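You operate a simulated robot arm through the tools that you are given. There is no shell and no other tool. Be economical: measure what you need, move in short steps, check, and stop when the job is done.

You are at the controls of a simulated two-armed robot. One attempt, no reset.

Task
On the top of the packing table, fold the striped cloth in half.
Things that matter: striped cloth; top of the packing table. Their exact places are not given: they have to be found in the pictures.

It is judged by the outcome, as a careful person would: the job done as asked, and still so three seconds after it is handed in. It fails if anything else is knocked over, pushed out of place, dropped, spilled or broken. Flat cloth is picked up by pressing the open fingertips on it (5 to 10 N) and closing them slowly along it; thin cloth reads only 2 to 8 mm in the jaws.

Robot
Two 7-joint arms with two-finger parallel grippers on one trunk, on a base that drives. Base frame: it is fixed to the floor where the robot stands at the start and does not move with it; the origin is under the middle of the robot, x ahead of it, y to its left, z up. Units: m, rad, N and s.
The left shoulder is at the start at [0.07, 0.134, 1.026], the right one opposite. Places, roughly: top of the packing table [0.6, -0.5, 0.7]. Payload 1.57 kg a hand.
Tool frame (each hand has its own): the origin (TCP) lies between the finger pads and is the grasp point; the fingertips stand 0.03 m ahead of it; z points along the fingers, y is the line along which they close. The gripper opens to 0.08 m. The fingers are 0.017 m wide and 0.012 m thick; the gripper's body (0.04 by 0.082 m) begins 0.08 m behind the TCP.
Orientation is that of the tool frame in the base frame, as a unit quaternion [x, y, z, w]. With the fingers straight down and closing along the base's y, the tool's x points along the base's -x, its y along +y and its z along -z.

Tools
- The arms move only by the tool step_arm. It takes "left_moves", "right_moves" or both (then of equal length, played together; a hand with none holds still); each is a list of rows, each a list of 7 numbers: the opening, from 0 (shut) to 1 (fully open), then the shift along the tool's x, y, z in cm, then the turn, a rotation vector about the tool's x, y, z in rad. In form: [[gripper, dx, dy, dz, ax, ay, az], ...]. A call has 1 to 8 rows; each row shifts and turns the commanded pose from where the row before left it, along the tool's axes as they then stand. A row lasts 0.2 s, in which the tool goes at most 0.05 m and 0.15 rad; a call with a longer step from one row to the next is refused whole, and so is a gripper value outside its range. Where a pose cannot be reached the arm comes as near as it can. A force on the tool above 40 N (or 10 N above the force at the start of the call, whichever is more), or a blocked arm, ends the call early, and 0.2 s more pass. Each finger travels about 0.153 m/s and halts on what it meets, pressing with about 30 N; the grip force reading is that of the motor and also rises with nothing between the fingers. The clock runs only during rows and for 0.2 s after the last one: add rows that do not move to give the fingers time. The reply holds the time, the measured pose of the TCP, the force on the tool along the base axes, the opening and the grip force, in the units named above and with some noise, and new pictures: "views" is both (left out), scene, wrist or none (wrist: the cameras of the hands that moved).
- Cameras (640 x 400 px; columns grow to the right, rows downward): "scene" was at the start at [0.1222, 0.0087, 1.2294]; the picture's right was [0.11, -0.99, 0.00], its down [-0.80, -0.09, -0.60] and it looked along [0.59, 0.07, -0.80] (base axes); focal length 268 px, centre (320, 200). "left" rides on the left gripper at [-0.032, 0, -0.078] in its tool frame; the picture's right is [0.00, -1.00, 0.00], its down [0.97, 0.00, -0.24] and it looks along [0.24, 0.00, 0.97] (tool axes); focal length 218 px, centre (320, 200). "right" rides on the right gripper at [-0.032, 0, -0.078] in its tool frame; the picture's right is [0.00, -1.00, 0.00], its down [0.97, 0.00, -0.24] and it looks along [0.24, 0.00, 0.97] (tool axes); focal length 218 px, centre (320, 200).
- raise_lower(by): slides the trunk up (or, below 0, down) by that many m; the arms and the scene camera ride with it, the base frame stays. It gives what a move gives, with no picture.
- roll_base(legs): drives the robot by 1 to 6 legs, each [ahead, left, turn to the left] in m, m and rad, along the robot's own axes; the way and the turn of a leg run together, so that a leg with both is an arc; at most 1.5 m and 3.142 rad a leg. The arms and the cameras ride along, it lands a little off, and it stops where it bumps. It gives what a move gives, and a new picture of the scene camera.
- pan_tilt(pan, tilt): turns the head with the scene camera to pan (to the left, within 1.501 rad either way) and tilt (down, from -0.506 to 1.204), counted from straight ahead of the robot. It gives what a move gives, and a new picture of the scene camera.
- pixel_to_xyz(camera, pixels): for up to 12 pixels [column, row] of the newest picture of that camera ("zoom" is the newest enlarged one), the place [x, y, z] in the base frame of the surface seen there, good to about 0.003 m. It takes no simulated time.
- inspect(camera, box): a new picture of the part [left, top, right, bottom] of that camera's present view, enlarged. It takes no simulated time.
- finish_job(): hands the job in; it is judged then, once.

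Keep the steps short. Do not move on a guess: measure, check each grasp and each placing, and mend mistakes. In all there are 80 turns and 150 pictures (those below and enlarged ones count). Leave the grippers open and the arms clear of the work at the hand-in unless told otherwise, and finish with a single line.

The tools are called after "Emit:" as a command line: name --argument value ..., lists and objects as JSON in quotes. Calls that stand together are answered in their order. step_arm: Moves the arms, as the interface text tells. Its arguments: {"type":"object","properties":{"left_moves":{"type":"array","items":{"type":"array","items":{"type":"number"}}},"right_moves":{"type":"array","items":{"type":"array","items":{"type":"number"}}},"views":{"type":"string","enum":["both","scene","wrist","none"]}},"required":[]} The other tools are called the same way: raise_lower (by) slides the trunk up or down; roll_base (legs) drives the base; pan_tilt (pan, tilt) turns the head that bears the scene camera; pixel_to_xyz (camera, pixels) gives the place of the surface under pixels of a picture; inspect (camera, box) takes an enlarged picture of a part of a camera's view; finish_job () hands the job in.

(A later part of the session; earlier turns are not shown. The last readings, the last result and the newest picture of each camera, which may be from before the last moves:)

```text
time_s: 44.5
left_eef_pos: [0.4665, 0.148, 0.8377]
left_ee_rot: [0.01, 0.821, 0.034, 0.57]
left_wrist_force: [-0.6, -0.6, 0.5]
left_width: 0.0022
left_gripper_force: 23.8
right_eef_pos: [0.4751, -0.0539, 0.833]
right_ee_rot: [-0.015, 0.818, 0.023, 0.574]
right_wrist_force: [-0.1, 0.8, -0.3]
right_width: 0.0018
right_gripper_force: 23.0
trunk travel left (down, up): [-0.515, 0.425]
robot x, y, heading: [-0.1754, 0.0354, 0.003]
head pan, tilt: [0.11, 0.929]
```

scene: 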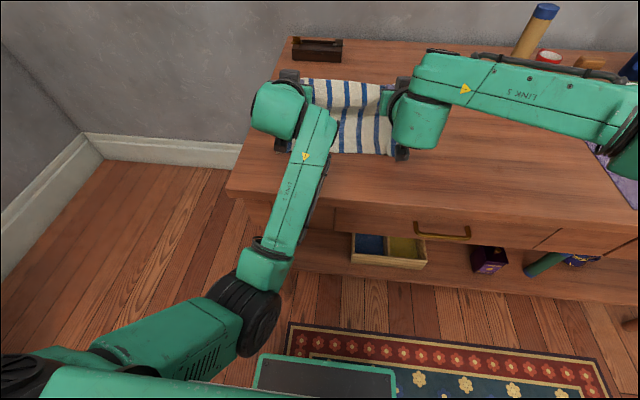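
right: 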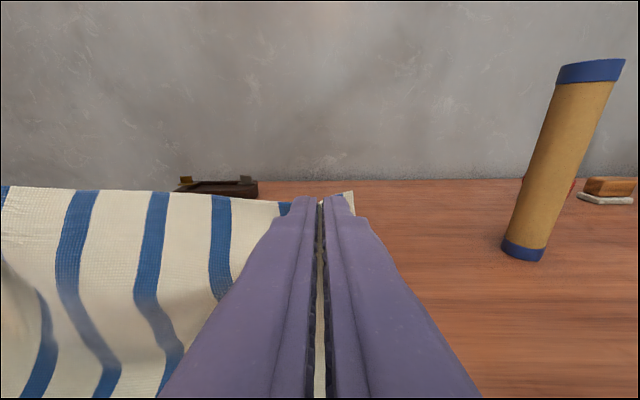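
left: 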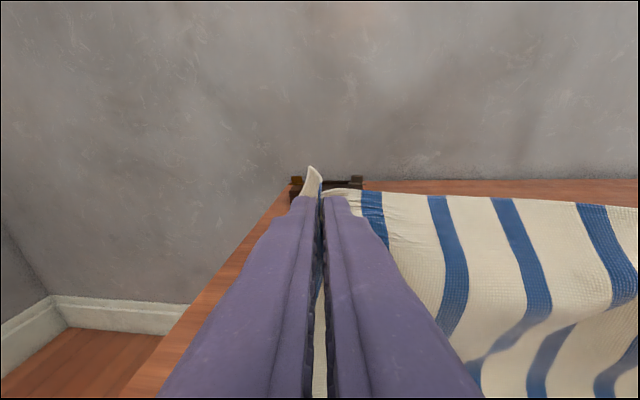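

The lowest part is the dark block under each wrist (x≈0.305, z≈0.79). If I go back before going down, it passes in front of the table edge. I start the arc: back 5 cm, then down 2, back 2.

Emit:
roll_base --legs '[[-0.05, 0, 0]]'

Emit:
raise_lower --by -0.015

Emit:
roll_base --legs '[[-0.02, 0, 0]]'

Emit:
inspect --camera "scene" --box '[230, 30, 470, 180]'

```text
time_s: 45.4
left_eef_pos: [0.4167, 0.1475, 0.837]
left_ee_rot: [0.011, 0.82, 0.034, 0.571]
left_wrist_force: [0.3, 0.1, -0.5]
left_width: 0.0023
left_gripper_force: 23.3
right_eef_pos: [0.4235, -0.0552, 0.8333]
right_ee_rot: [-0.015, 0.818, 0.023, 0.575]
right_wrist_force: [0.1, 0.7, 0.4]
right_width: 0.0013
right_gripper_force: 23.3
trunk travel left (down, up): [-0.515, 0.425]
robot x, y, heading: [-0.225, 0.0266, -0.003]
head pan, tilt: [0.11, 0.929]
```

scene: 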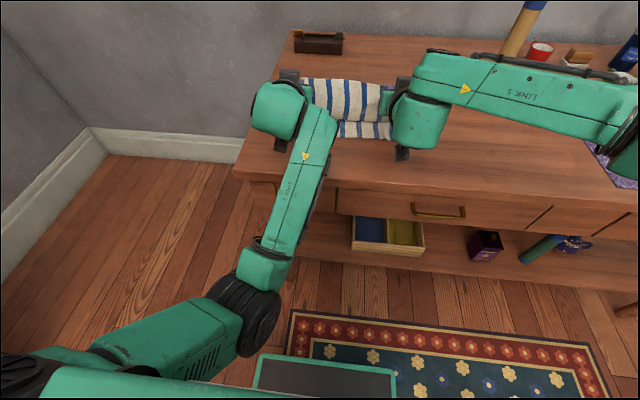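

```text
time_s: 46.0
left_eef_pos: [0.4168, 0.1469, 0.8222]
left_ee_rot: [0.01, 0.82, 0.034, 0.571]
left_wrist_force: [-0.7, 0.0, -1.0]
left_width: 0.0022
left_gripper_force: 24.4
right_eef_pos: [0.4241, -0.054, 0.8176]
right_ee_rot: [-0.015, 0.818, 0.022, 0.574]
right_wrist_force: [-0.7, -0.2, -0.9]
right_width: 0.0015
right_gripper_force: 23.5
trunk travel left (down, up): [-0.5, 0.44]
robot x, y, heading: [-0.2246, 0.0314, -0.006]
head pan, tilt: [0.11, 0.929]
```

```text
time_s: 46.8
left_eef_pos: [0.3974, 0.1462, 0.8217]
left_ee_rot: [0.011, 0.821, 0.034, 0.57]
left_wrist_force: [0.4, 0.3, -0.5]
left_width: 0.0021
left_gripper_force: 23.3
right_eef_pos: [0.404, -0.0543, 0.8189]
right_ee_rot: [-0.014, 0.819, 0.022, 0.574]
right_wrist_force: [0.3, -0.4, -0.1]
right_width: 0.0015
right_gripper_force: 23.1
trunk travel left (down, up): [-0.5, 0.44]
robot x, y, heading: [-0.2476, 0.0349, -0.006]
head pan, tilt: [0.11, 0.929]
```

scene: 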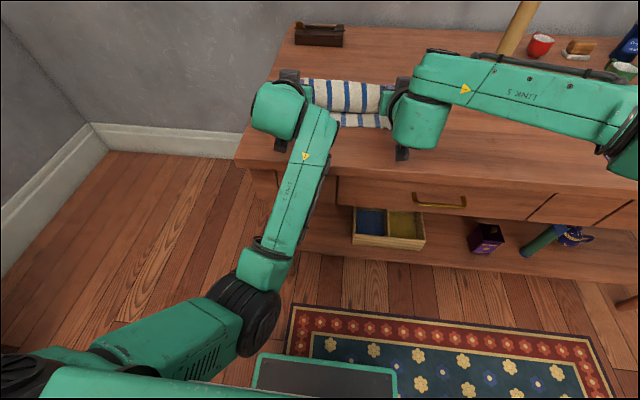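

```text
2.67 times, centred on (350, 105) of scene
```

zoom: 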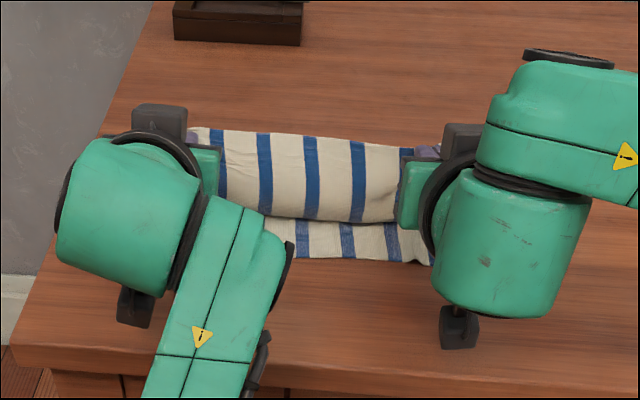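

Tips are near x=0.428, z=0.81, with no force. I check the near edge and the block clearance before lowering.

Emit:
pixel_to_xyz --camera "zoom" --pixels '[[340, 256], [300, 256], [425, 262], [460, 345], [140, 325], [340, 230], [340, 215], [340, 190], [340, 145], [340, 140], [100, 355]]'

```text
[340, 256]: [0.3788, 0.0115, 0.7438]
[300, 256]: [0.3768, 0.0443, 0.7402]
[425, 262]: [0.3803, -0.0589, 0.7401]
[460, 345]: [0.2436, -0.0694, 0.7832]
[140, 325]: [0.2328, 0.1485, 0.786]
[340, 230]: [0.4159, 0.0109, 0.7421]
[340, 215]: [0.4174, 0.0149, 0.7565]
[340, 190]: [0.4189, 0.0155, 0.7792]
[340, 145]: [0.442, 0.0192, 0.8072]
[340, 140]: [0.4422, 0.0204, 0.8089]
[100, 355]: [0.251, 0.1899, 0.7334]
```

The near edge stays at x≈0.379, and the blocks are at the table edge line. I go back 1.5 cm first, then down.

Emit:
roll_base --legs '[[-0.018, 0, 0]]'

Emit:
raise_lower --by -0.027

Emit:
roll_base --legs '[[-0.01, 0, 0]]'

Emit:
raise_lower --by -0.018

Emit:
inspect --camera "scene" --box '[230, 20, 470, 170]'

Emit:
inspect --camera "left" --box '[160, 100, 640, 400]'

```text
time_s: 47.6
left_eef_pos: [0.3783, 0.1457, 0.8217]
left_ee_rot: [0.01, 0.821, 0.034, 0.57]
left_wrist_force: [-0.4, -0.1, 1.3]
left_width: 0.0023
left_gripper_force: 23.9
right_eef_pos: [0.3871, -0.055, 0.818]
right_ee_rot: [-0.013, 0.819, 0.021, 0.574]
right_wrist_force: [0.4, -1.2, 0.5]
right_width: 0.0014
right_gripper_force: 23.4
trunk travel left (down, up): [-0.5, 0.44]
robot x, y, heading: [-0.2634, 0.0338, -0.003]
head pan, tilt: [0.11, 0.929]
```

scene: 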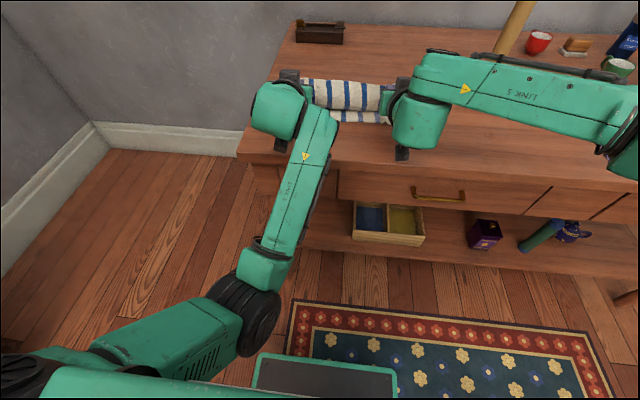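

```text
time_s: 48.3
left_eef_pos: [0.3801, 0.1469, 0.7957]
left_ee_rot: [0.01, 0.821, 0.034, 0.57]
left_wrist_force: [-0.1, 0.6, 0.1]
left_width: 0.0024
left_gripper_force: 23.8
right_eef_pos: [0.388, -0.055, 0.7916]
right_ee_rot: [-0.014, 0.818, 0.023, 0.574]
right_wrist_force: [0.0, 0.2, 0.0]
right_width: 0.0016
right_gripper_force: 23.5
trunk travel left (down, up): [-0.473, 0.467]
robot x, y, heading: [-0.2669, 0.0338, 0.001]
head pan, tilt: [0.11, 0.929]
```

```text
time_s: 49.1
left_eef_pos: [0.3686, 0.1463, 0.7955]
left_ee_rot: [0.01, 0.821, 0.034, 0.57]
left_wrist_force: [0.5, 0.8, -0.6]
left_width: 0.0022
left_gripper_force: 24.1
right_eef_pos: [0.3774, -0.0546, 0.7922]
right_ee_rot: [-0.013, 0.818, 0.021, 0.574]
right_wrist_force: [-0.3, -0.5, 0.0]
right_width: 0.0017
right_gripper_force: 23.5
trunk travel left (down, up): [-0.473, 0.467]
robot x, y, heading: [-0.2736, 0.0314, -0.003]
head pan, tilt: [0.11, 0.929]
```

scene: 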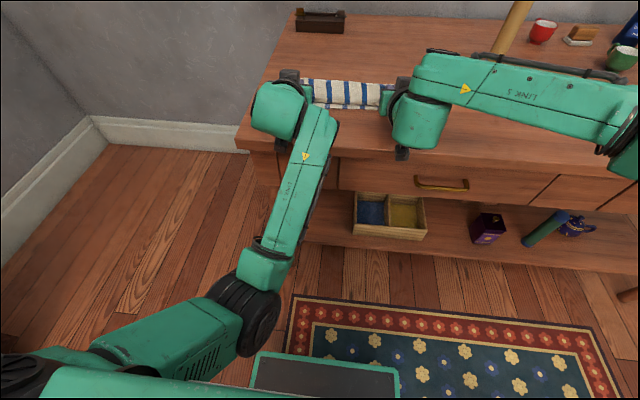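

```text
time_s: 49.7
left_eef_pos: [0.3692, 0.1474, 0.7774]
left_ee_rot: [0.011, 0.821, 0.034, 0.57]
left_wrist_force: [-0.3, -0.5, 0.4]
left_width: 0.0022
left_gripper_force: 24.1
right_eef_pos: [0.3771, -0.0543, 0.7724]
right_ee_rot: [-0.014, 0.818, 0.022, 0.574]
right_wrist_force: [-0.7, 0.4, -0.1]
right_width: 0.0013
right_gripper_force: 22.9
trunk travel left (down, up): [-0.455, 0.485]
robot x, y, heading: [-0.2735, 0.0312, -0.004]
head pan, tilt: [0.11, 0.929]
```

```text
2.67 times, centred on (350, 95) of scene
```

zoom: 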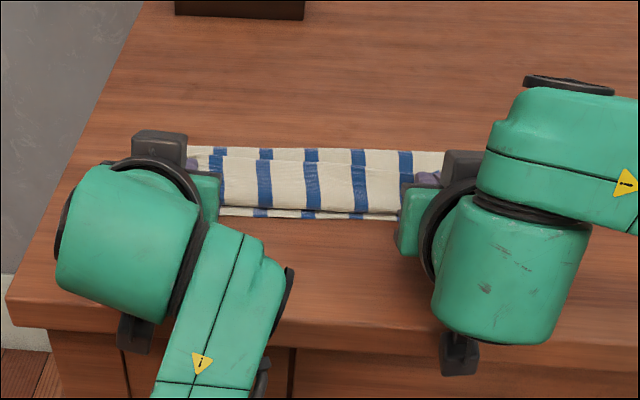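

```text
1.33 times, centred on (400, 250) of left
```

zoom: 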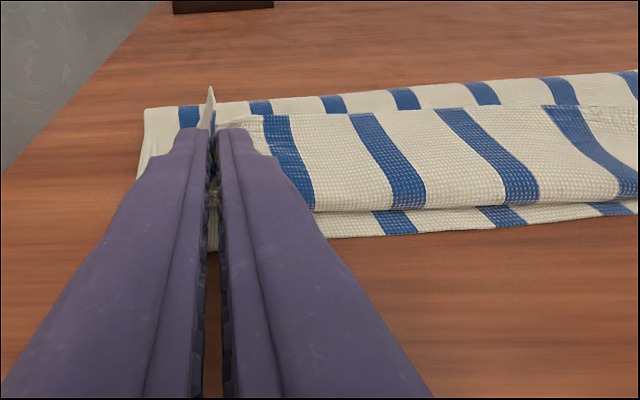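

Tips are at about x=0.40, z=0.765. I measure the crease, the hem and the near edges in the left close-up.

Emit:
pixel_to_xyz --camera "zoom" --pixels '[[180, 107], [300, 98], [450, 83], [600, 70], [270, 118], [400, 112], [500, 108], [450, 150], [450, 200], [450, 206], [450, 228], [145, 180]]'

```text
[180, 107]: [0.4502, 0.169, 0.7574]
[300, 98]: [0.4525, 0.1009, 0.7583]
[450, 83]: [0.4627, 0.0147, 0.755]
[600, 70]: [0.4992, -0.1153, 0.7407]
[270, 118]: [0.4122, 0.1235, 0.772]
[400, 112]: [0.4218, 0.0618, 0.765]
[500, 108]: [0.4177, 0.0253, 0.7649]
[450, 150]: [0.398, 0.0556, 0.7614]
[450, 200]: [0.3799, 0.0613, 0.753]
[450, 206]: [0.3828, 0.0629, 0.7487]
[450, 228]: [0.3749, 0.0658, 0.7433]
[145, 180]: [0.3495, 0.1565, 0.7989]
```

The held edge still curls: the cloth bulges about 2 cm to the near side of the tips, so the crease sits at ≈0.46 instead of 0.487. The cure is to come down further ahead (tips ≈0.43), then pull back along the table to take up the bulge. I raise 5 cm, drive ahead 10 cm, and reduce tilt to about 0.9 so that the wrist blocks clear the table edge.

Emit:
raise_lower --by 0.05

Emit:
roll_base --legs '[[0.1, 0, 0]]'

Emit:
step_arm --left_moves '[[0, 0, 0, 0, 0, 0.1, 0], [0, 0, 0, 0, 0, 0.1, 0], [0, 0, 0, 0, 0, 0.1, 0], [0, 0, 0, 0, 0, 0, 0]]' --right_moves '[[0, 0, 0, 0, 0, 0.1, 0], [0, 0, 0, 0, 0, 0.1, 0], [0, 0, 0, 0, 0, 0.1, 0], [0, 0, 0, 0, 0, 0, 0]]' --views "scene"

Emit:
inspect --camera "scene" --box '[230, 40, 470, 190]'

```text
time_s: 50.6
left_eef_pos: [0.3698, 0.1461, 0.8269]
left_ee_rot: [0.01, 0.82, 0.034, 0.571]
left_wrist_force: [-0.1, 0.1, 0.3]
left_width: 0.0023
left_gripper_force: 24.2
right_eef_pos: [0.3772, -0.0555, 0.8231]
right_ee_rot: [-0.013, 0.818, 0.022, 0.574]
right_wrist_force: [-0.4, -0.2, -0.6]
right_width: 0.0016
right_gripper_force: 23.1
trunk travel left (down, up): [-0.505, 0.435]
robot x, y, heading: [-0.2763, 0.0346, 0.001]
head pan, tilt: [0.11, 0.929]
```

```text
time_s: 51.8
left_eef_pos: [0.4713, 0.1462, 0.8269]
left_ee_rot: [0.011, 0.82, 0.034, 0.571]
left_wrist_force: [0.3, 0.8, -0.3]
left_width: 0.0023
left_gripper_force: 24.1
right_eef_pos: [0.4794, -0.0559, 0.8231]
right_ee_rot: [-0.014, 0.819, 0.022, 0.574]
right_wrist_force: [0.0, -0.1, -0.3]
right_width: 0.0013
right_gripper_force: 22.7
trunk travel left (down, up): [-0.505, 0.435]
robot x, y, heading: [-0.1754, 0.0305, -0.001]
head pan, tilt: [0.11, 0.929]
```

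scene: 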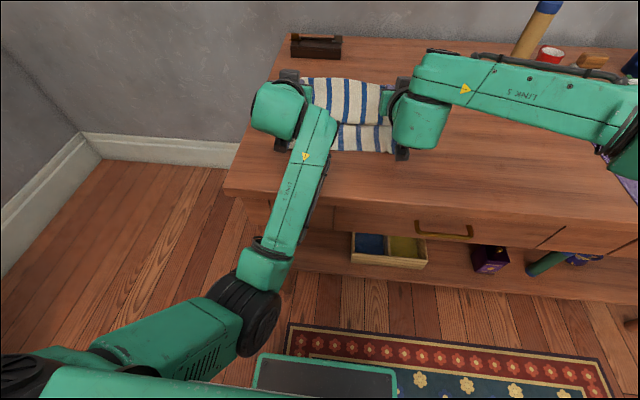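

```text
time_s: 52.8
left_eef_pos: [0.4714, 0.1454, 0.8264]
left_ee_rot: [0.006, 0.897, 0.035, 0.441]
left_wrist_force: [-0.2, 0.5, 0.3]
left_width: 0.0024
left_gripper_force: 23.7
right_eef_pos: [0.4787, -0.0555, 0.8224]
right_ee_rot: [-0.018, 0.895, 0.021, 0.445]
right_wrist_force: [0.9, 0.3, 0.2]
right_width: 0.0017
right_gripper_force: 22.8
trunk travel left (down, up): [-0.505, 0.435]
robot x, y, heading: [-0.176, 0.0312, -0.001]
head pan, tilt: [0.11, 0.929]
```

scene: 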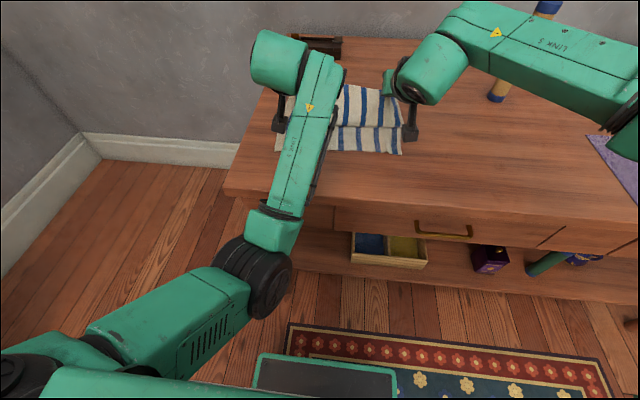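

```text
2.67 times, centred on (350, 115) of scene
```

zoom: 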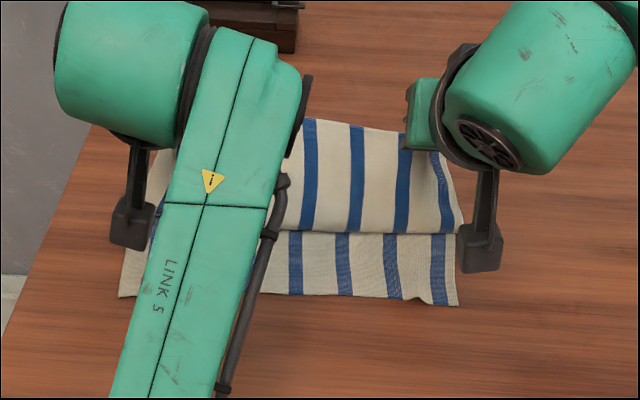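

I measure the cloth layers and the dark stalks now hanging from the wrists.

Emit:
pixel_to_xyz --camera "zoom" --pixels '[[120, 296], [300, 293], [370, 296], [455, 305], [360, 240], [360, 230], [360, 200], [360, 150], [360, 125], [480, 268], [130, 242], [455, 180]]'

```text
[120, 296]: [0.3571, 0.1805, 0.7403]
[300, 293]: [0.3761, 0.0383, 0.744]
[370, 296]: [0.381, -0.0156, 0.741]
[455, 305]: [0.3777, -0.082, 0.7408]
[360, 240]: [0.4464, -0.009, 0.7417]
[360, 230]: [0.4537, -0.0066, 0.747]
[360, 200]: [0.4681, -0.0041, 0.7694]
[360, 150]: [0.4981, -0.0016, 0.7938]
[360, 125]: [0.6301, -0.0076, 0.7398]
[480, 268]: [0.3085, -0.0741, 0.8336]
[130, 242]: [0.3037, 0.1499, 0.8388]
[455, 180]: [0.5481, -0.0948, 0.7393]
```

The wrist stalks clear the table by about 8 cm. I look through the wrist cameras to find the crease.

Emit:
inspect --camera "left" --box '[160, 100, 640, 400]'

Emit:
pixel_to_xyz --camera "zoom" --pixels '[[350, 110], [450, 110], [350, 150], [450, 150], [350, 200], [450, 200], [450, 250], [550, 250], [180, 150], [190, 200], [450, 300], [350, 350]]'

```text
1.33 times, centred on (400, 250) of left
```

zoom: 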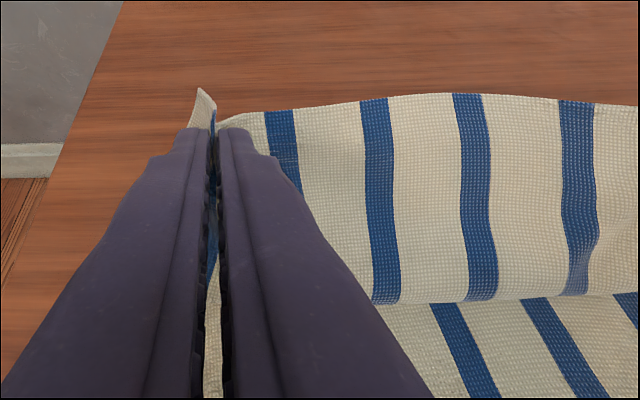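

```text
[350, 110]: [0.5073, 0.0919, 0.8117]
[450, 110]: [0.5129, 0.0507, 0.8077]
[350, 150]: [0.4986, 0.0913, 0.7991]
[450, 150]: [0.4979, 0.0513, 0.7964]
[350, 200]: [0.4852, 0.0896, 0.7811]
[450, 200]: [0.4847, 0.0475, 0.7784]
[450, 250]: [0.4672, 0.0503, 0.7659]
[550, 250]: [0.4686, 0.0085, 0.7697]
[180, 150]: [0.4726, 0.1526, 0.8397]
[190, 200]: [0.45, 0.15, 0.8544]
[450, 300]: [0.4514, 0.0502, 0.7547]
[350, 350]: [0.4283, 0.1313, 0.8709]
```

The crease is now where it should be (≈0.484), with the hem at 0.513 and the near roll at 0.45. I now go down and back at low height so the roll unwinds without dragging the crease.

Emit:
raise_lower --by -0.022

Emit:
roll_base --legs '[[-0.035, 0, 0]]'

Emit:
raise_lower --by -0.018

Emit:
roll_base --legs '[[-0.03, 0, 0]]'

Emit:
inspect --camera "left" --box '[160, 100, 640, 400]'

Emit:
pixel_to_xyz --camera "zoom" --pixels '[[450, 60], [450, 80], [450, 100], [450, 120], [450, 150], [450, 180], [450, 210], [450, 240], [450, 260], [450, 290], [550, 250], [550, 90]]'

```text
time_s: 53.5
left_eef_pos: [0.4716, 0.1468, 0.8057]
left_ee_rot: [0.007, 0.897, 0.034, 0.441]
left_wrist_force: [-0.1, 0.1, 0.2]
left_width: 0.0021
left_gripper_force: 24.1
right_eef_pos: [0.4777, -0.0549, 0.8014]
right_ee_rot: [-0.017, 0.895, 0.02, 0.446]
right_wrist_force: [-0.2, 0.0, 0.3]
right_width: 0.0015
right_gripper_force: 23.5
trunk travel left (down, up): [-0.483, 0.457]
robot x, y, heading: [-0.1724, 0.0334, -0.006]
head pan, tilt: [0.11, 0.929]
```

```text
time_s: 54.3
left_eef_pos: [0.4358, 0.1453, 0.8052]
left_ee_rot: [0.006, 0.896, 0.035, 0.442]
left_wrist_force: [0.4, -0.7, 0.0]
left_width: 0.0021
left_gripper_force: 23.3
right_eef_pos: [0.4442, -0.0557, 0.8014]
right_ee_rot: [-0.016, 0.895, 0.02, 0.446]
right_wrist_force: [-0.6, 0.3, -0.6]
right_width: 0.0014
right_gripper_force: 22.9
trunk travel left (down, up): [-0.483, 0.457]
robot x, y, heading: [-0.2093, 0.032, -0.006]
head pan, tilt: [0.11, 0.929]
```

scene: 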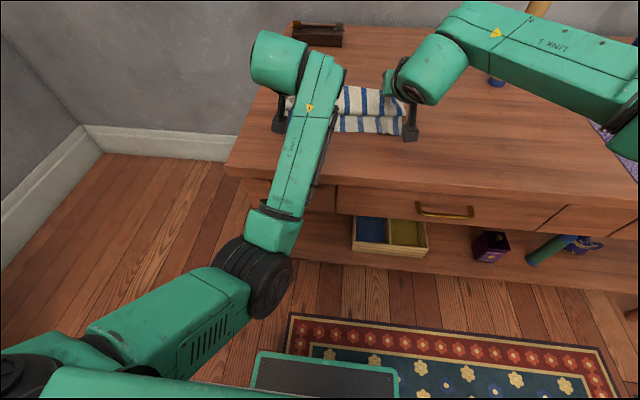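

```text
time_s: 55.0
left_eef_pos: [0.4373, 0.146, 0.7864]
left_ee_rot: [0.006, 0.897, 0.035, 0.441]
left_wrist_force: [-0.1, -0.9, -0.3]
left_width: 0.002
left_gripper_force: 23.5
right_eef_pos: [0.4443, -0.0554, 0.7834]
right_ee_rot: [-0.017, 0.895, 0.02, 0.446]
right_wrist_force: [0.0, 0.6, 0.6]
right_width: 0.0015
right_gripper_force: 23.0
trunk travel left (down, up): [-0.465, 0.475]
robot x, y, heading: [-0.2043, 0.0343, -0.0]
head pan, tilt: [0.11, 0.929]
```

```text
time_s: 55.8
left_eef_pos: [0.4073, 0.1464, 0.7876]
left_ee_rot: [0.005, 0.897, 0.036, 0.441]
left_wrist_force: [-0.5, -0.6, -0.3]
left_width: 0.002
left_gripper_force: 23.7
right_eef_pos: [0.4147, -0.0556, 0.7833]
right_ee_rot: [-0.017, 0.894, 0.021, 0.446]
right_wrist_force: [0.7, -0.2, -0.1]
right_width: 0.0016
right_gripper_force: 23.4
trunk travel left (down, up): [-0.465, 0.475]
robot x, y, heading: [-0.2387, 0.0322, -0.0]
head pan, tilt: [0.11, 0.929]
```

scene: 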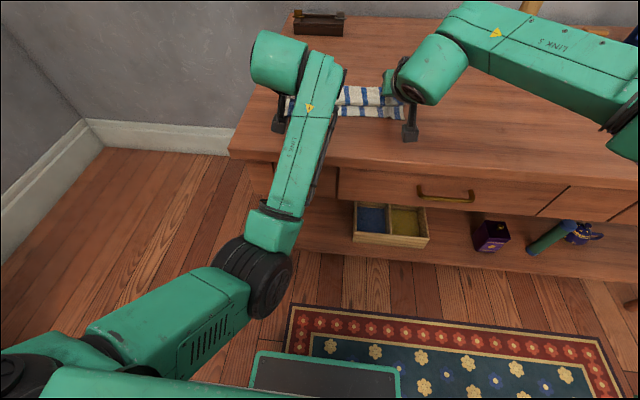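

```text
1.33 times, centred on (400, 250) of left
```

zoom: 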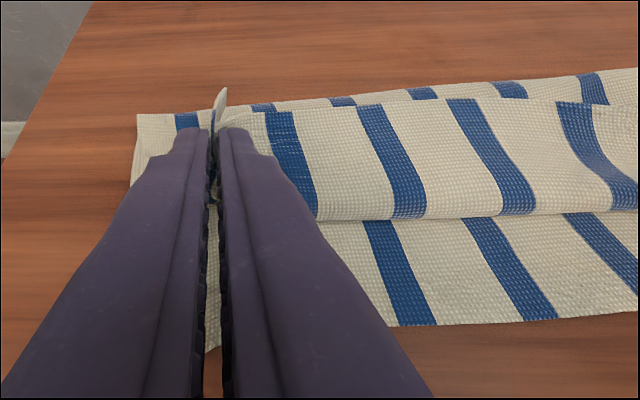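

```text
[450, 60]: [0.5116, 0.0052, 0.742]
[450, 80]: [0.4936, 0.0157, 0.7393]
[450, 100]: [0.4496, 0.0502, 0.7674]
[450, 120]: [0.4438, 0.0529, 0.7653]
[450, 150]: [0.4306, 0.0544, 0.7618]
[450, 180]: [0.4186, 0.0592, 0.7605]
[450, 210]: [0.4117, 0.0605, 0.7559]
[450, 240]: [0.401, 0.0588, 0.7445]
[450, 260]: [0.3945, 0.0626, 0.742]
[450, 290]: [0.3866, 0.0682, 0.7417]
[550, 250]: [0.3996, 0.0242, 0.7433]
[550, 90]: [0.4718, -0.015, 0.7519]
```

Now it is good: the crease stays at ≈0.48, the near roll is at 0.41, the hem at 0.45, and the bottom near edge at 0.378. I continue back and slightly down to unroll the last 4 cm.

Emit:
roll_base --legs '[[-0.025, 0, 0]]'

Emit:
raise_lower --by -0.008

Emit:
roll_base --legs '[[-0.02, 0, 0]]'

Emit:
inspect --camera "left" --box '[160, 100, 640, 400]'

Emit:
pixel_to_xyz --camera "zoom" --pixels '[[450, 60], [450, 75], [450, 90], [450, 120], [450, 150], [450, 180], [450, 200], [450, 220], [450, 240], [180, 110], [600, 70], [600, 85]]'

```text
time_s: 56.6
left_eef_pos: [0.3803, 0.1452, 0.7877]
left_ee_rot: [0.005, 0.897, 0.035, 0.442]
left_wrist_force: [0.8, 0.1, -0.6]
left_width: 0.0021
left_gripper_force: 23.9
right_eef_pos: [0.3881, -0.0558, 0.7846]
right_ee_rot: [-0.017, 0.895, 0.02, 0.445]
right_wrist_force: [-0.1, 0.4, 0.3]
right_width: 0.0013
right_gripper_force: 23.2
trunk travel left (down, up): [-0.465, 0.475]
robot x, y, heading: [-0.2587, 0.0307, -0.007]
head pan, tilt: [0.11, 0.929]
```

scene: 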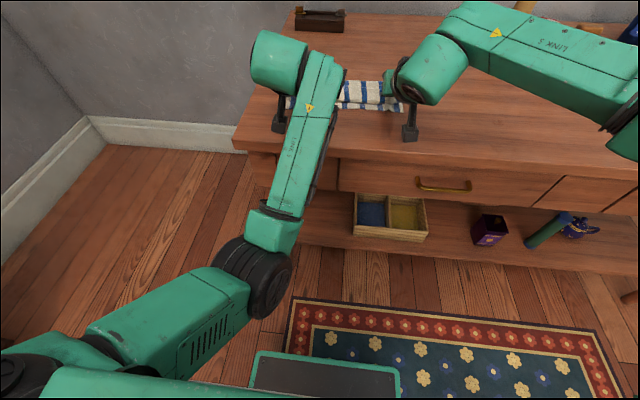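

```text
time_s: 57.2
left_eef_pos: [0.381, 0.1459, 0.7784]
left_ee_rot: [0.005, 0.897, 0.036, 0.441]
left_wrist_force: [-0.6, 0.3, 0.1]
left_width: 0.0021
left_gripper_force: 23.8
right_eef_pos: [0.3897, -0.056, 0.7738]
right_ee_rot: [-0.017, 0.895, 0.02, 0.445]
right_wrist_force: [0.5, 0.2, 0.6]
right_width: 0.0014
right_gripper_force: 23.2
trunk travel left (down, up): [-0.457, 0.483]
robot x, y, heading: [-0.2588, 0.0321, -0.001]
head pan, tilt: [0.11, 0.929]
```

```text
time_s: 58.0
left_eef_pos: [0.3608, 0.1468, 0.7785]
left_ee_rot: [0.006, 0.896, 0.035, 0.443]
left_wrist_force: [0.3, -0.5, -1.3]
left_width: 0.0022
left_gripper_force: 23.4
right_eef_pos: [0.3686, -0.0553, 0.7745]
right_ee_rot: [-0.017, 0.895, 0.02, 0.445]
right_wrist_force: [-0.1, 0.3, -0.1]
right_width: 0.0014
right_gripper_force: 23.7
trunk travel left (down, up): [-0.457, 0.483]
robot x, y, heading: [-0.2791, 0.0309, 0.001]
head pan, tilt: [0.11, 0.929]
```

scene: 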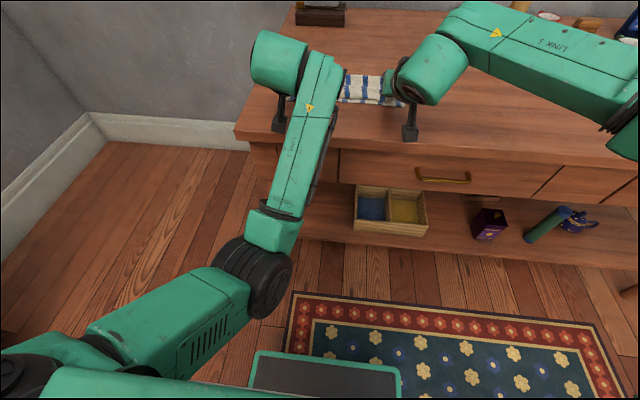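

```text
1.33 times, centred on (400, 250) of left
```

zoom: 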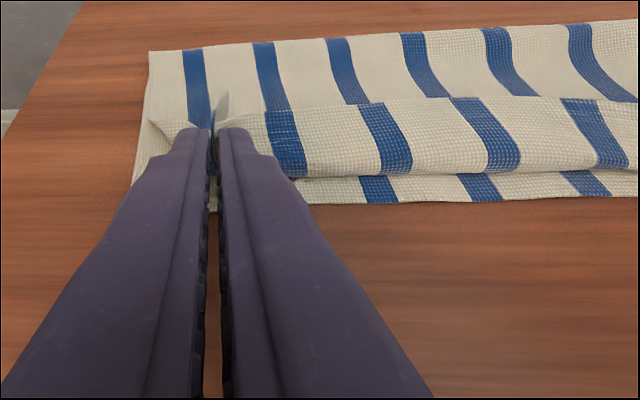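

```text
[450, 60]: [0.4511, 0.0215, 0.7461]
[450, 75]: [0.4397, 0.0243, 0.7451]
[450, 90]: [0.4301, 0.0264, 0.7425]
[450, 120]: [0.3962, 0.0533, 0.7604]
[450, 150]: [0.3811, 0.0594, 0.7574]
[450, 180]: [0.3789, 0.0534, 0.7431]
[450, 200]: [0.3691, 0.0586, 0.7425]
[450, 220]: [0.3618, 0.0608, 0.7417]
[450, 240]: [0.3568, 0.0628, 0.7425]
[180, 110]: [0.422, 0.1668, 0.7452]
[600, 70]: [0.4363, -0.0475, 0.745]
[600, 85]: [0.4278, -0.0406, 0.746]
```

The flap has shrunk to about 2.4 cm (roll at 0.378, hem at 0.402). I tilt the fingers up more, to stand the hem upright, then pull back a bit more.

Emit:
step_arm --left_moves '[[0, 0, 0, 0, 0, -0.1, 0], [0, 0, 0, 0, 0, -0.1, 0], [0, 0, 0, 0, 0, -0.1, 0], [0, 0, 0, 0, 0, -0.1, 0], [0, 0, 0, 0, 0, 0, 0]]' --right_moves '[[0, 0, 0, 0, 0, -0.1, 0], [0, 0, 0, 0, 0, -0.1, 0], [0, 0, 0, 0, 0, -0.1, 0], [0, 0, 0, 0, 0, -0.1, 0], [0, 0, 0, 0, 0, 0, 0]]' --views "none"

Emit:
roll_base --legs '[[-0.018, 0, 0]]'

Emit:
inspect --camera "left" --box '[160, 100, 640, 400]'

Emit:
inspect --camera "scene" --box '[230, 20, 470, 170]'

```text
time_s: 59.2
left_eef_pos: [0.3639, 0.1498, 0.7853]
left_ee_rot: [0.013, 0.786, 0.037, 0.617]
left_wrist_force: [-0.3, -1.3, -1.5]
left_width: 0.0024
left_gripper_force: 23.7
right_eef_pos: [0.3693, -0.0563, 0.7757]
right_ee_rot: [-0.012, 0.788, 0.023, 0.615]
right_wrist_force: [1.1, 0.2, 1.1]
right_width: 0.0013
right_gripper_force: 23.1
trunk travel left (down, up): [-0.457, 0.483]
robot x, y, heading: [-0.2802, 0.0275, -0.006]
head pan, tilt: [0.11, 0.929]
```

```text
time_s: 60.0
left_eef_pos: [0.345, 0.1496, 0.7844]
left_ee_rot: [0.014, 0.788, 0.038, 0.615]
left_wrist_force: [-0.3, -0.1, 0.9]
left_width: 0.0019
left_gripper_force: 23.6
right_eef_pos: [0.3507, -0.0562, 0.7753]
right_ee_rot: [-0.012, 0.788, 0.023, 0.615]
right_wrist_force: [-0.1, 0.2, 0.6]
right_width: 0.0014
right_gripper_force: 23.0
trunk travel left (down, up): [-0.457, 0.483]
robot x, y, heading: [-0.2972, 0.0293, -0.003]
head pan, tilt: [0.11, 0.929]
```

scene: 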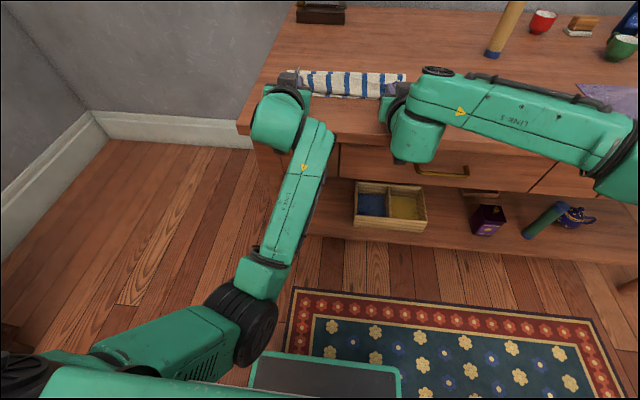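

```text
1.33 times, centred on (400, 250) of left
```

zoom: 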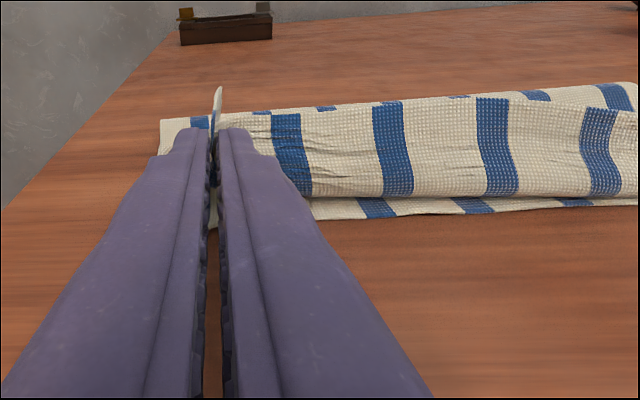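

```text
2.67 times, centred on (350, 95) of scene
```

zoom: 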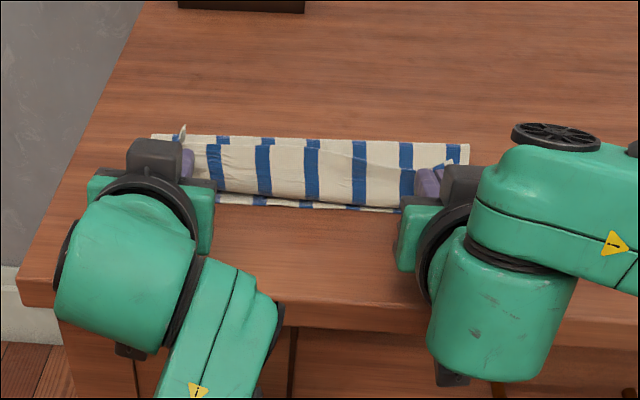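

I measure once more: crease, hem, roll and near edge.

Emit:
pixel_to_xyz --camera "zoom" --pixels '[[165, 138], [300, 141], [380, 145], [460, 148], [240, 145], [310, 148], [350, 160], [310, 195], [340, 203], [330, 206], [375, 210], [240, 203]]'

```text
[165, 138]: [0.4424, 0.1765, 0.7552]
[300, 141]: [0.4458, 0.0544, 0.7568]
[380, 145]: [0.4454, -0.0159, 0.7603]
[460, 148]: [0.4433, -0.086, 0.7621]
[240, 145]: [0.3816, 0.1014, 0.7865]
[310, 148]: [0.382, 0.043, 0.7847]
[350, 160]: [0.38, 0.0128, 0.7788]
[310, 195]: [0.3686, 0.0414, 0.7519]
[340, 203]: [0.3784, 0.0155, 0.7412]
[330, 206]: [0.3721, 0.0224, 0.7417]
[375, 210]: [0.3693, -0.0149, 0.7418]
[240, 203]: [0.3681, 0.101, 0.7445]
```

The upright tilt lifted the hem and pulled the crease in again. The state before it was better. I undo this: tilt back to ≈0.92 and go ahead 3.5 cm. Then I'll lay it down with a small flap, release, and flip the flap with the fingertips.

Emit:
roll_base --legs '[[0.04, 0, 0]]'

Emit:
step_arm --left_moves '[[0, 0, 0, 0, 0, 0.1, 0], [0, 0.2, -0.15, 0, 0, 0.1, 0], [0, 0.2, -0.15, 0, 0, 0.1, 0], [0, 0.1, 0, 0, 0, 0.1, 0], [0, 0, 0, 0, 0, 0, 0]]' --right_moves '[[0, 0, 0, 0, 0, 0.1, 0], [0, 0, 0, 0, 0, 0.1, 0], [0, 0, 0, 0, 0, 0.1, 0], [0, 0, 0, 0, 0, 0.1, 0], [0, 0, 0, 0, 0, 0, 0]]' --views "none"

Emit:
inspect --camera "left" --box '[160, 100, 640, 400]'

Emit:
pixel_to_xyz --camera "zoom" --pixels '[[450, 20], [450, 40], [450, 60], [450, 80], [450, 100], [450, 120], [450, 150], [450, 180], [450, 200], [450, 220], [450, 250], [450, 280]]'

```text
time_s: 61.0
left_eef_pos: [0.3826, 0.151, 0.7836]
left_ee_rot: [0.014, 0.787, 0.039, 0.615]
left_wrist_force: [-0.4, -1.0, -0.6]
left_width: 0.0021
left_gripper_force: 23.3
right_eef_pos: [0.3847, -0.0554, 0.7728]
right_ee_rot: [-0.012, 0.792, 0.022, 0.61]
right_wrist_force: [-0.4, 0.0, -0.3]
right_width: 0.002
right_gripper_force: 23.7
trunk travel left (down, up): [-0.457, 0.483]
robot x, y, heading: [-0.2653, 0.0323, -0.002]
head pan, tilt: [0.11, 0.929]
stopped in leg 1: the force on the tool passed its limit (the readings are from after the stop); the commanded pose is now the measured one
```

scene: 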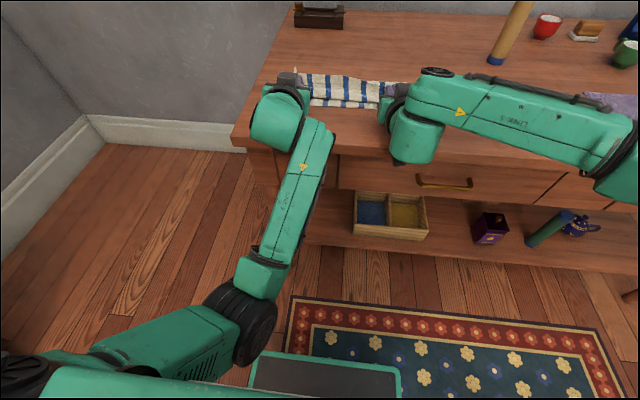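

```text
time_s: 62.1
left_eef_pos: [0.3807, 0.1477, 0.7766]
left_ee_rot: [0.007, 0.895, 0.041, 0.445]
left_wrist_force: [0.2, 0.2, 0.4]
left_width: 0.0023
left_gripper_force: 24.1
right_eef_pos: [0.3847, -0.0554, 0.7729]
right_ee_rot: [-0.017, 0.898, 0.02, 0.439]
right_wrist_force: [0.3, -0.7, 0.3]
right_width: 0.0015
right_gripper_force: 23.2
trunk travel left (down, up): [-0.457, 0.483]
robot x, y, heading: [-0.2656, 0.0317, -0.0]
head pan, tilt: [0.11, 0.929]
```

```text
1.33 times, centred on (400, 250) of left
```

zoom: 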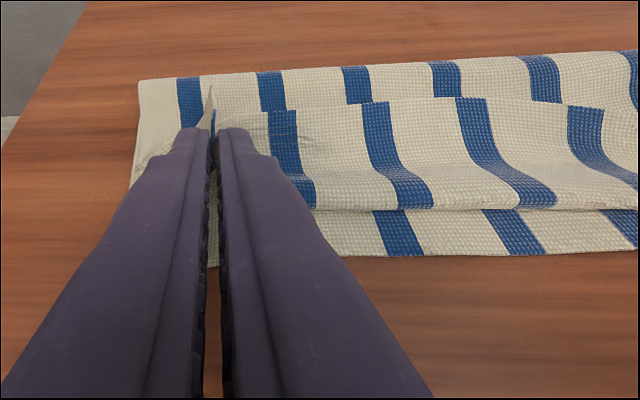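

```text
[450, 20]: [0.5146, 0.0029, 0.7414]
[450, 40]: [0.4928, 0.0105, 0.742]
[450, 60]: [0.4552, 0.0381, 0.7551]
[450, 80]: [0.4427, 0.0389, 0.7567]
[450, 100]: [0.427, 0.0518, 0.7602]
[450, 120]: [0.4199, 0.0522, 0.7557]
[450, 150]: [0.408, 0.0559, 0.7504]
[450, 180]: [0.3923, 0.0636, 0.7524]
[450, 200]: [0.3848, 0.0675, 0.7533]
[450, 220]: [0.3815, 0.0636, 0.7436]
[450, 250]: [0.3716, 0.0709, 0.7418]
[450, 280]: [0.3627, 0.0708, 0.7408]
```

Now the hem is at 0.427, the roll at 0.384, the near edge at 0.370, and the crease about 0.472. I lower 5 mm, open the fingers, and withdraw along the finger axis.

Emit:
raise_lower --by -0.005

Emit:
step_arm --left_moves '[[0.1, 0, 0, 0, 0, 0, 0], [0.25, 0, 0, 0, 0, 0, 0], [0.4, 0, 0, 0, 0, 0, 0], [0.4, 0, 0, -2, 0, 0, 0], [0.4, 0, 0, -3, 0, 0, 0], [0.4, 0, 0, -3, 0, 0, 0]]' --right_moves '[[0.1, 0, 0, 0, 0, 0, 0], [0.25, 0, 0, 0, 0, 0, 0], [0.4, 0, 0, 0, 0, 0, 0], [0.4, 0, 0, -2, 0, 0, 0], [0.4, 0, 0, -3, 0, 0, 0], [0.4, 0, 0, -3, 0, 0, 0]]'

```text
time_s: 62.7
left_eef_pos: [0.3791, 0.1475, 0.7733]
left_ee_rot: [0.006, 0.895, 0.041, 0.445]
left_wrist_force: [-0.7, -0.7, -0.2]
left_width: 0.0024
left_gripper_force: 23.7
right_eef_pos: [0.3844, -0.0552, 0.7676]
right_ee_rot: [-0.016, 0.897, 0.019, 0.442]
right_wrist_force: [-0.1, -0.4, 3.0]
right_width: 0.0016
right_gripper_force: 23.2
trunk travel left (down, up): [-0.452, 0.488]
robot x, y, heading: [-0.262, 0.0314, -0.001]
head pan, tilt: [0.11, 0.929]
```

```text
time_s: 64.1
left_eef_pos: [0.3198, 0.1676, 0.8336]
left_ee_rot: [-0.006, 0.888, 0.065, 0.456]
left_wrist_force: [0.3, -0.5, 0.6]
left_width: 0.032
left_gripper_force: 0.1
right_eef_pos: [0.3196, -0.0617, 0.817]
right_ee_rot: [-0.016, 0.897, 0.019, 0.441]
right_wrist_force: [-1.0, -0.6, 0.2]
right_width: 0.0322
right_gripper_force: 0.1
trunk travel left (down, up): [-0.452, 0.488]
robot x, y, heading: [-0.2637, 0.0291, 0.001]
head pan, tilt: [0.11, 0.929]
```

scene: 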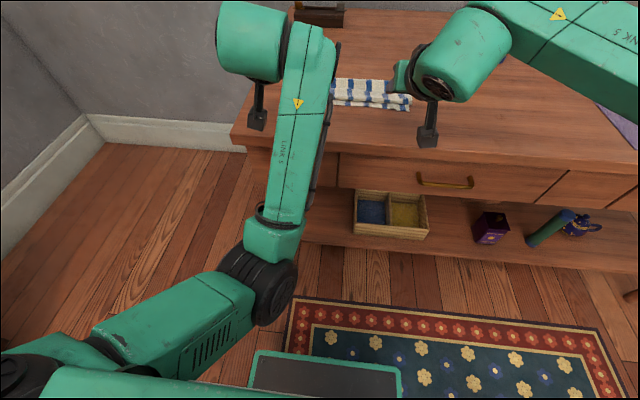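
right: 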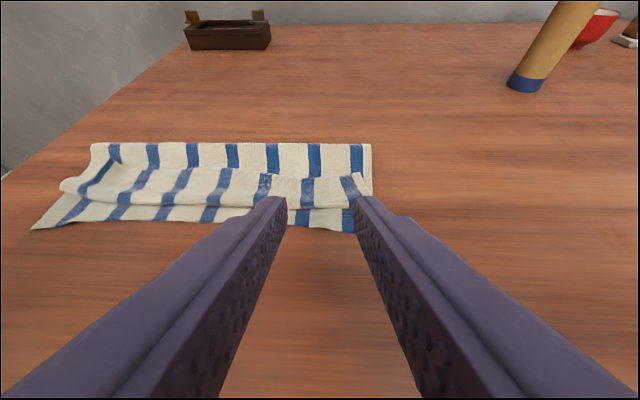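
left: 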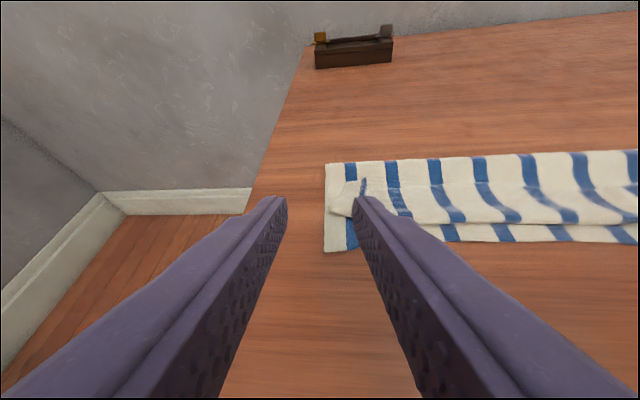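

Released cleanly. I raise the trunk for clearance and take a close look at the flap.

Emit:
raise_lower --by 0.08

Emit:
inspect --camera "right" --box '[0, 100, 480, 400]'

Emit:
pixel_to_xyz --camera "zoom" --pixels '[[120, 180], [250, 180], [350, 180], [450, 180], [250, 200], [250, 220], [250, 240], [250, 260], [250, 280], [250, 300], [350, 220], [350, 260]]'

```text
time_s: 65.3
left_eef_pos: [0.3211, 0.1664, 0.9051]
left_ee_rot: [-0.003, 0.89, 0.069, 0.45]
left_wrist_force: [0.2, -0.2, -0.1]
left_width: 0.0322
left_gripper_force: 0.2
right_eef_pos: [0.3208, -0.0624, 0.8952]
right_ee_rot: [-0.017, 0.898, 0.02, 0.44]
right_wrist_force: [0.9, -1.1, -0.1]
right_width: 0.0318
right_gripper_force: 0.0
trunk travel left (down, up): [-0.532, 0.408]
robot x, y, heading: [-0.2633, 0.0296, -0.001]
head pan, tilt: [0.11, 0.929]
```

```text
1.33 times, centred on (240, 250) of right
```

zoom: 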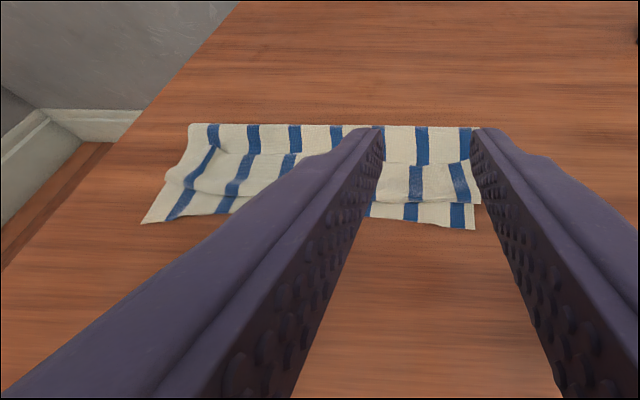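

```text
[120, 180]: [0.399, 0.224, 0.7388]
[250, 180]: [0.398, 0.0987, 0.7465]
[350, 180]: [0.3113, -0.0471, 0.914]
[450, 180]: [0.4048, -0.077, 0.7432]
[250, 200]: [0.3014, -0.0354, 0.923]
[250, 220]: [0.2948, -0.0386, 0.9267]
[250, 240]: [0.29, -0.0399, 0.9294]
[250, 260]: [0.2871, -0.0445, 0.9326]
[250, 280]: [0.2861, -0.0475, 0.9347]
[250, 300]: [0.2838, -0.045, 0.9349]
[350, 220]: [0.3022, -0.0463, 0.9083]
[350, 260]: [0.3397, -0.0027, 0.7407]
```

The fingers hide much of it. I turn both hands to point straight down and move them apart to clear the scene view.

Emit:
step_arm --left_moves '[[0.4, 0, 1, -1, 0, 0.15, 0], [0.4, 0, 1, -1, 0, 0.15, 0], [0.4, 0, 1, -1, 0, 0.15, 0], [0.4, 0, 1, 0, 0, 0.15, 0], [0.4, 0, 1, 0, 0, 0.15, 0], [0.4, 0, 1, 0, 0, 0.15, 0], [0.4, 0, 0, 0, 0, 0, 0]]' --right_moves '[[0.4, 0, -2, -1, 0, 0.15, 0], [0.4, 0, -2, -1, 0, 0.15, 0], [0.4, 0, -2, -1, 0, 0.15, 0], [0.4, 0, -2, 0, 0, 0.15, 0], [0.4, 0, -2, 0, 0, 0.15, 0], [0.4, 0, -2, 0, 0, 0.15, 0], [0.4, 0, 0, 0, 0, 0, 0]]'

Emit:
inspect --camera "scene" --box '[230, 30, 470, 180]'

```text
time_s: 66.9
left_eef_pos: [0.3305, 0.2004, 0.926]
left_ee_rot: [-0.005, 0.998, 0.039, 0.042]
left_wrist_force: [1.5, 0.3, -0.3]
left_width: 0.0321
left_gripper_force: 0.0
left hand out of reach, approached as far as the arm can: row 3, 4, 6
right_eef_pos: [0.2662, -0.2212, 0.9287]
right_ee_rot: [-0.02, 1.0, 0.011, 0.006]
right_wrist_force: [-1.0, -1.0, 0.0]
right_width: 0.032
right_gripper_force: 0.0
right hand out of reach, approached as far as the arm can: row 6
trunk travel left (down, up): [-0.532, 0.408]
robot x, y, heading: [-0.265, 0.0325, -0.001]
head pan, tilt: [0.11, 0.929]
```

scene: 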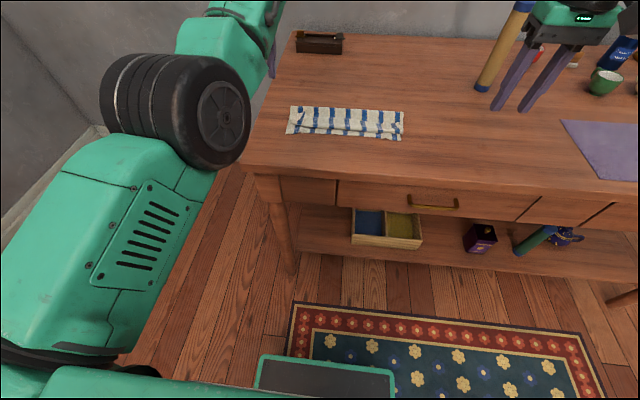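
right: 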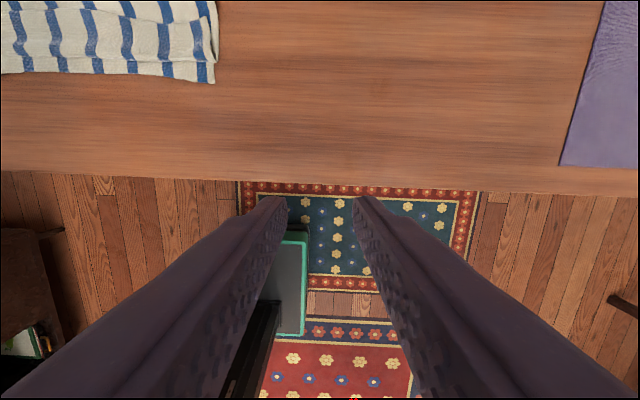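
left: 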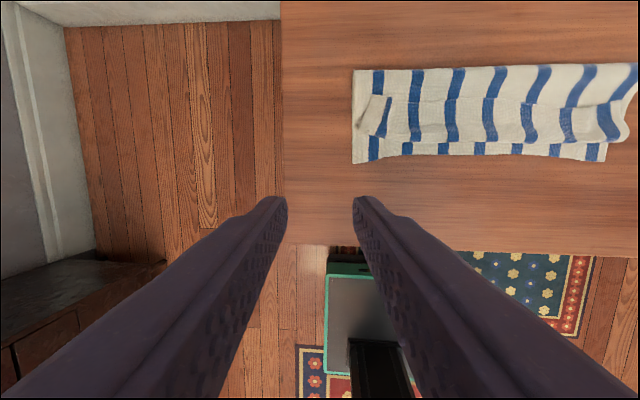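

```text
2.67 times, centred on (350, 105) of scene
```

zoom: 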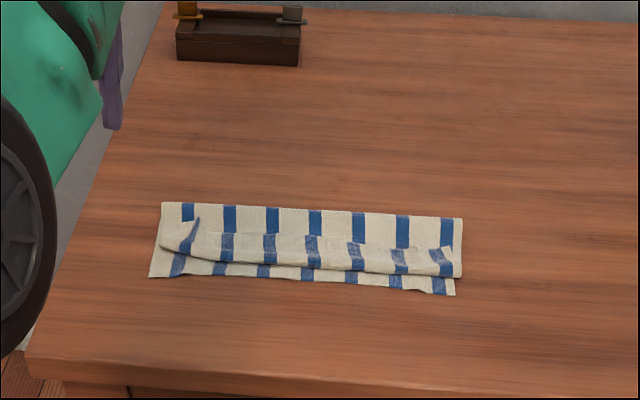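

Clear view now: the crease is at the top, a small flap is turned back toward the crease, and the bottom layer shows about 1 cm in front. I measure the lines.

Emit:
pixel_to_xyz --camera "zoom" --pixels '[[165, 205], [310, 211], [460, 220], [195, 220], [250, 234], [310, 236], [380, 246], [450, 250], [165, 246], [310, 265], [455, 275], [310, 279]]'

Emit:
pixel_to_xyz --camera "left" --pixels '[[354, 163], [400, 155], [480, 154], [550, 156], [602, 160], [354, 72], [450, 68], [550, 66], [378, 96], [450, 103], [520, 100], [600, 102]]'

```text
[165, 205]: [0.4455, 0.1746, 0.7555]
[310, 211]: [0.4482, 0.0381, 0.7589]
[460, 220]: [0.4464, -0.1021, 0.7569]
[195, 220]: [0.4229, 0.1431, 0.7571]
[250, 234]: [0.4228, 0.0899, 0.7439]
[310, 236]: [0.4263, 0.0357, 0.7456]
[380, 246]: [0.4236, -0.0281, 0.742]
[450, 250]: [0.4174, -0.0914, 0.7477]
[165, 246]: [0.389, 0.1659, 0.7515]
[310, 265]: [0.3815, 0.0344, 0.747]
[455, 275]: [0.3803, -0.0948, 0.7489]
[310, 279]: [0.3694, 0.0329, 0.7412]
```

```text
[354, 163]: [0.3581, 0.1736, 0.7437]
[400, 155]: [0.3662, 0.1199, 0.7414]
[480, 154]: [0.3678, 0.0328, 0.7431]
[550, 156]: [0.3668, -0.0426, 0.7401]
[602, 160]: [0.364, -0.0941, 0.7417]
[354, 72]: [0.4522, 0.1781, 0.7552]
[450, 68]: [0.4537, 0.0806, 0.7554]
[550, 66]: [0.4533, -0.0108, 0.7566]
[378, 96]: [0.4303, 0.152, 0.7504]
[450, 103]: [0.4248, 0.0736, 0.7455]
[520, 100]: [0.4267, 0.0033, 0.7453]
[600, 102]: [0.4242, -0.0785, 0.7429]
```

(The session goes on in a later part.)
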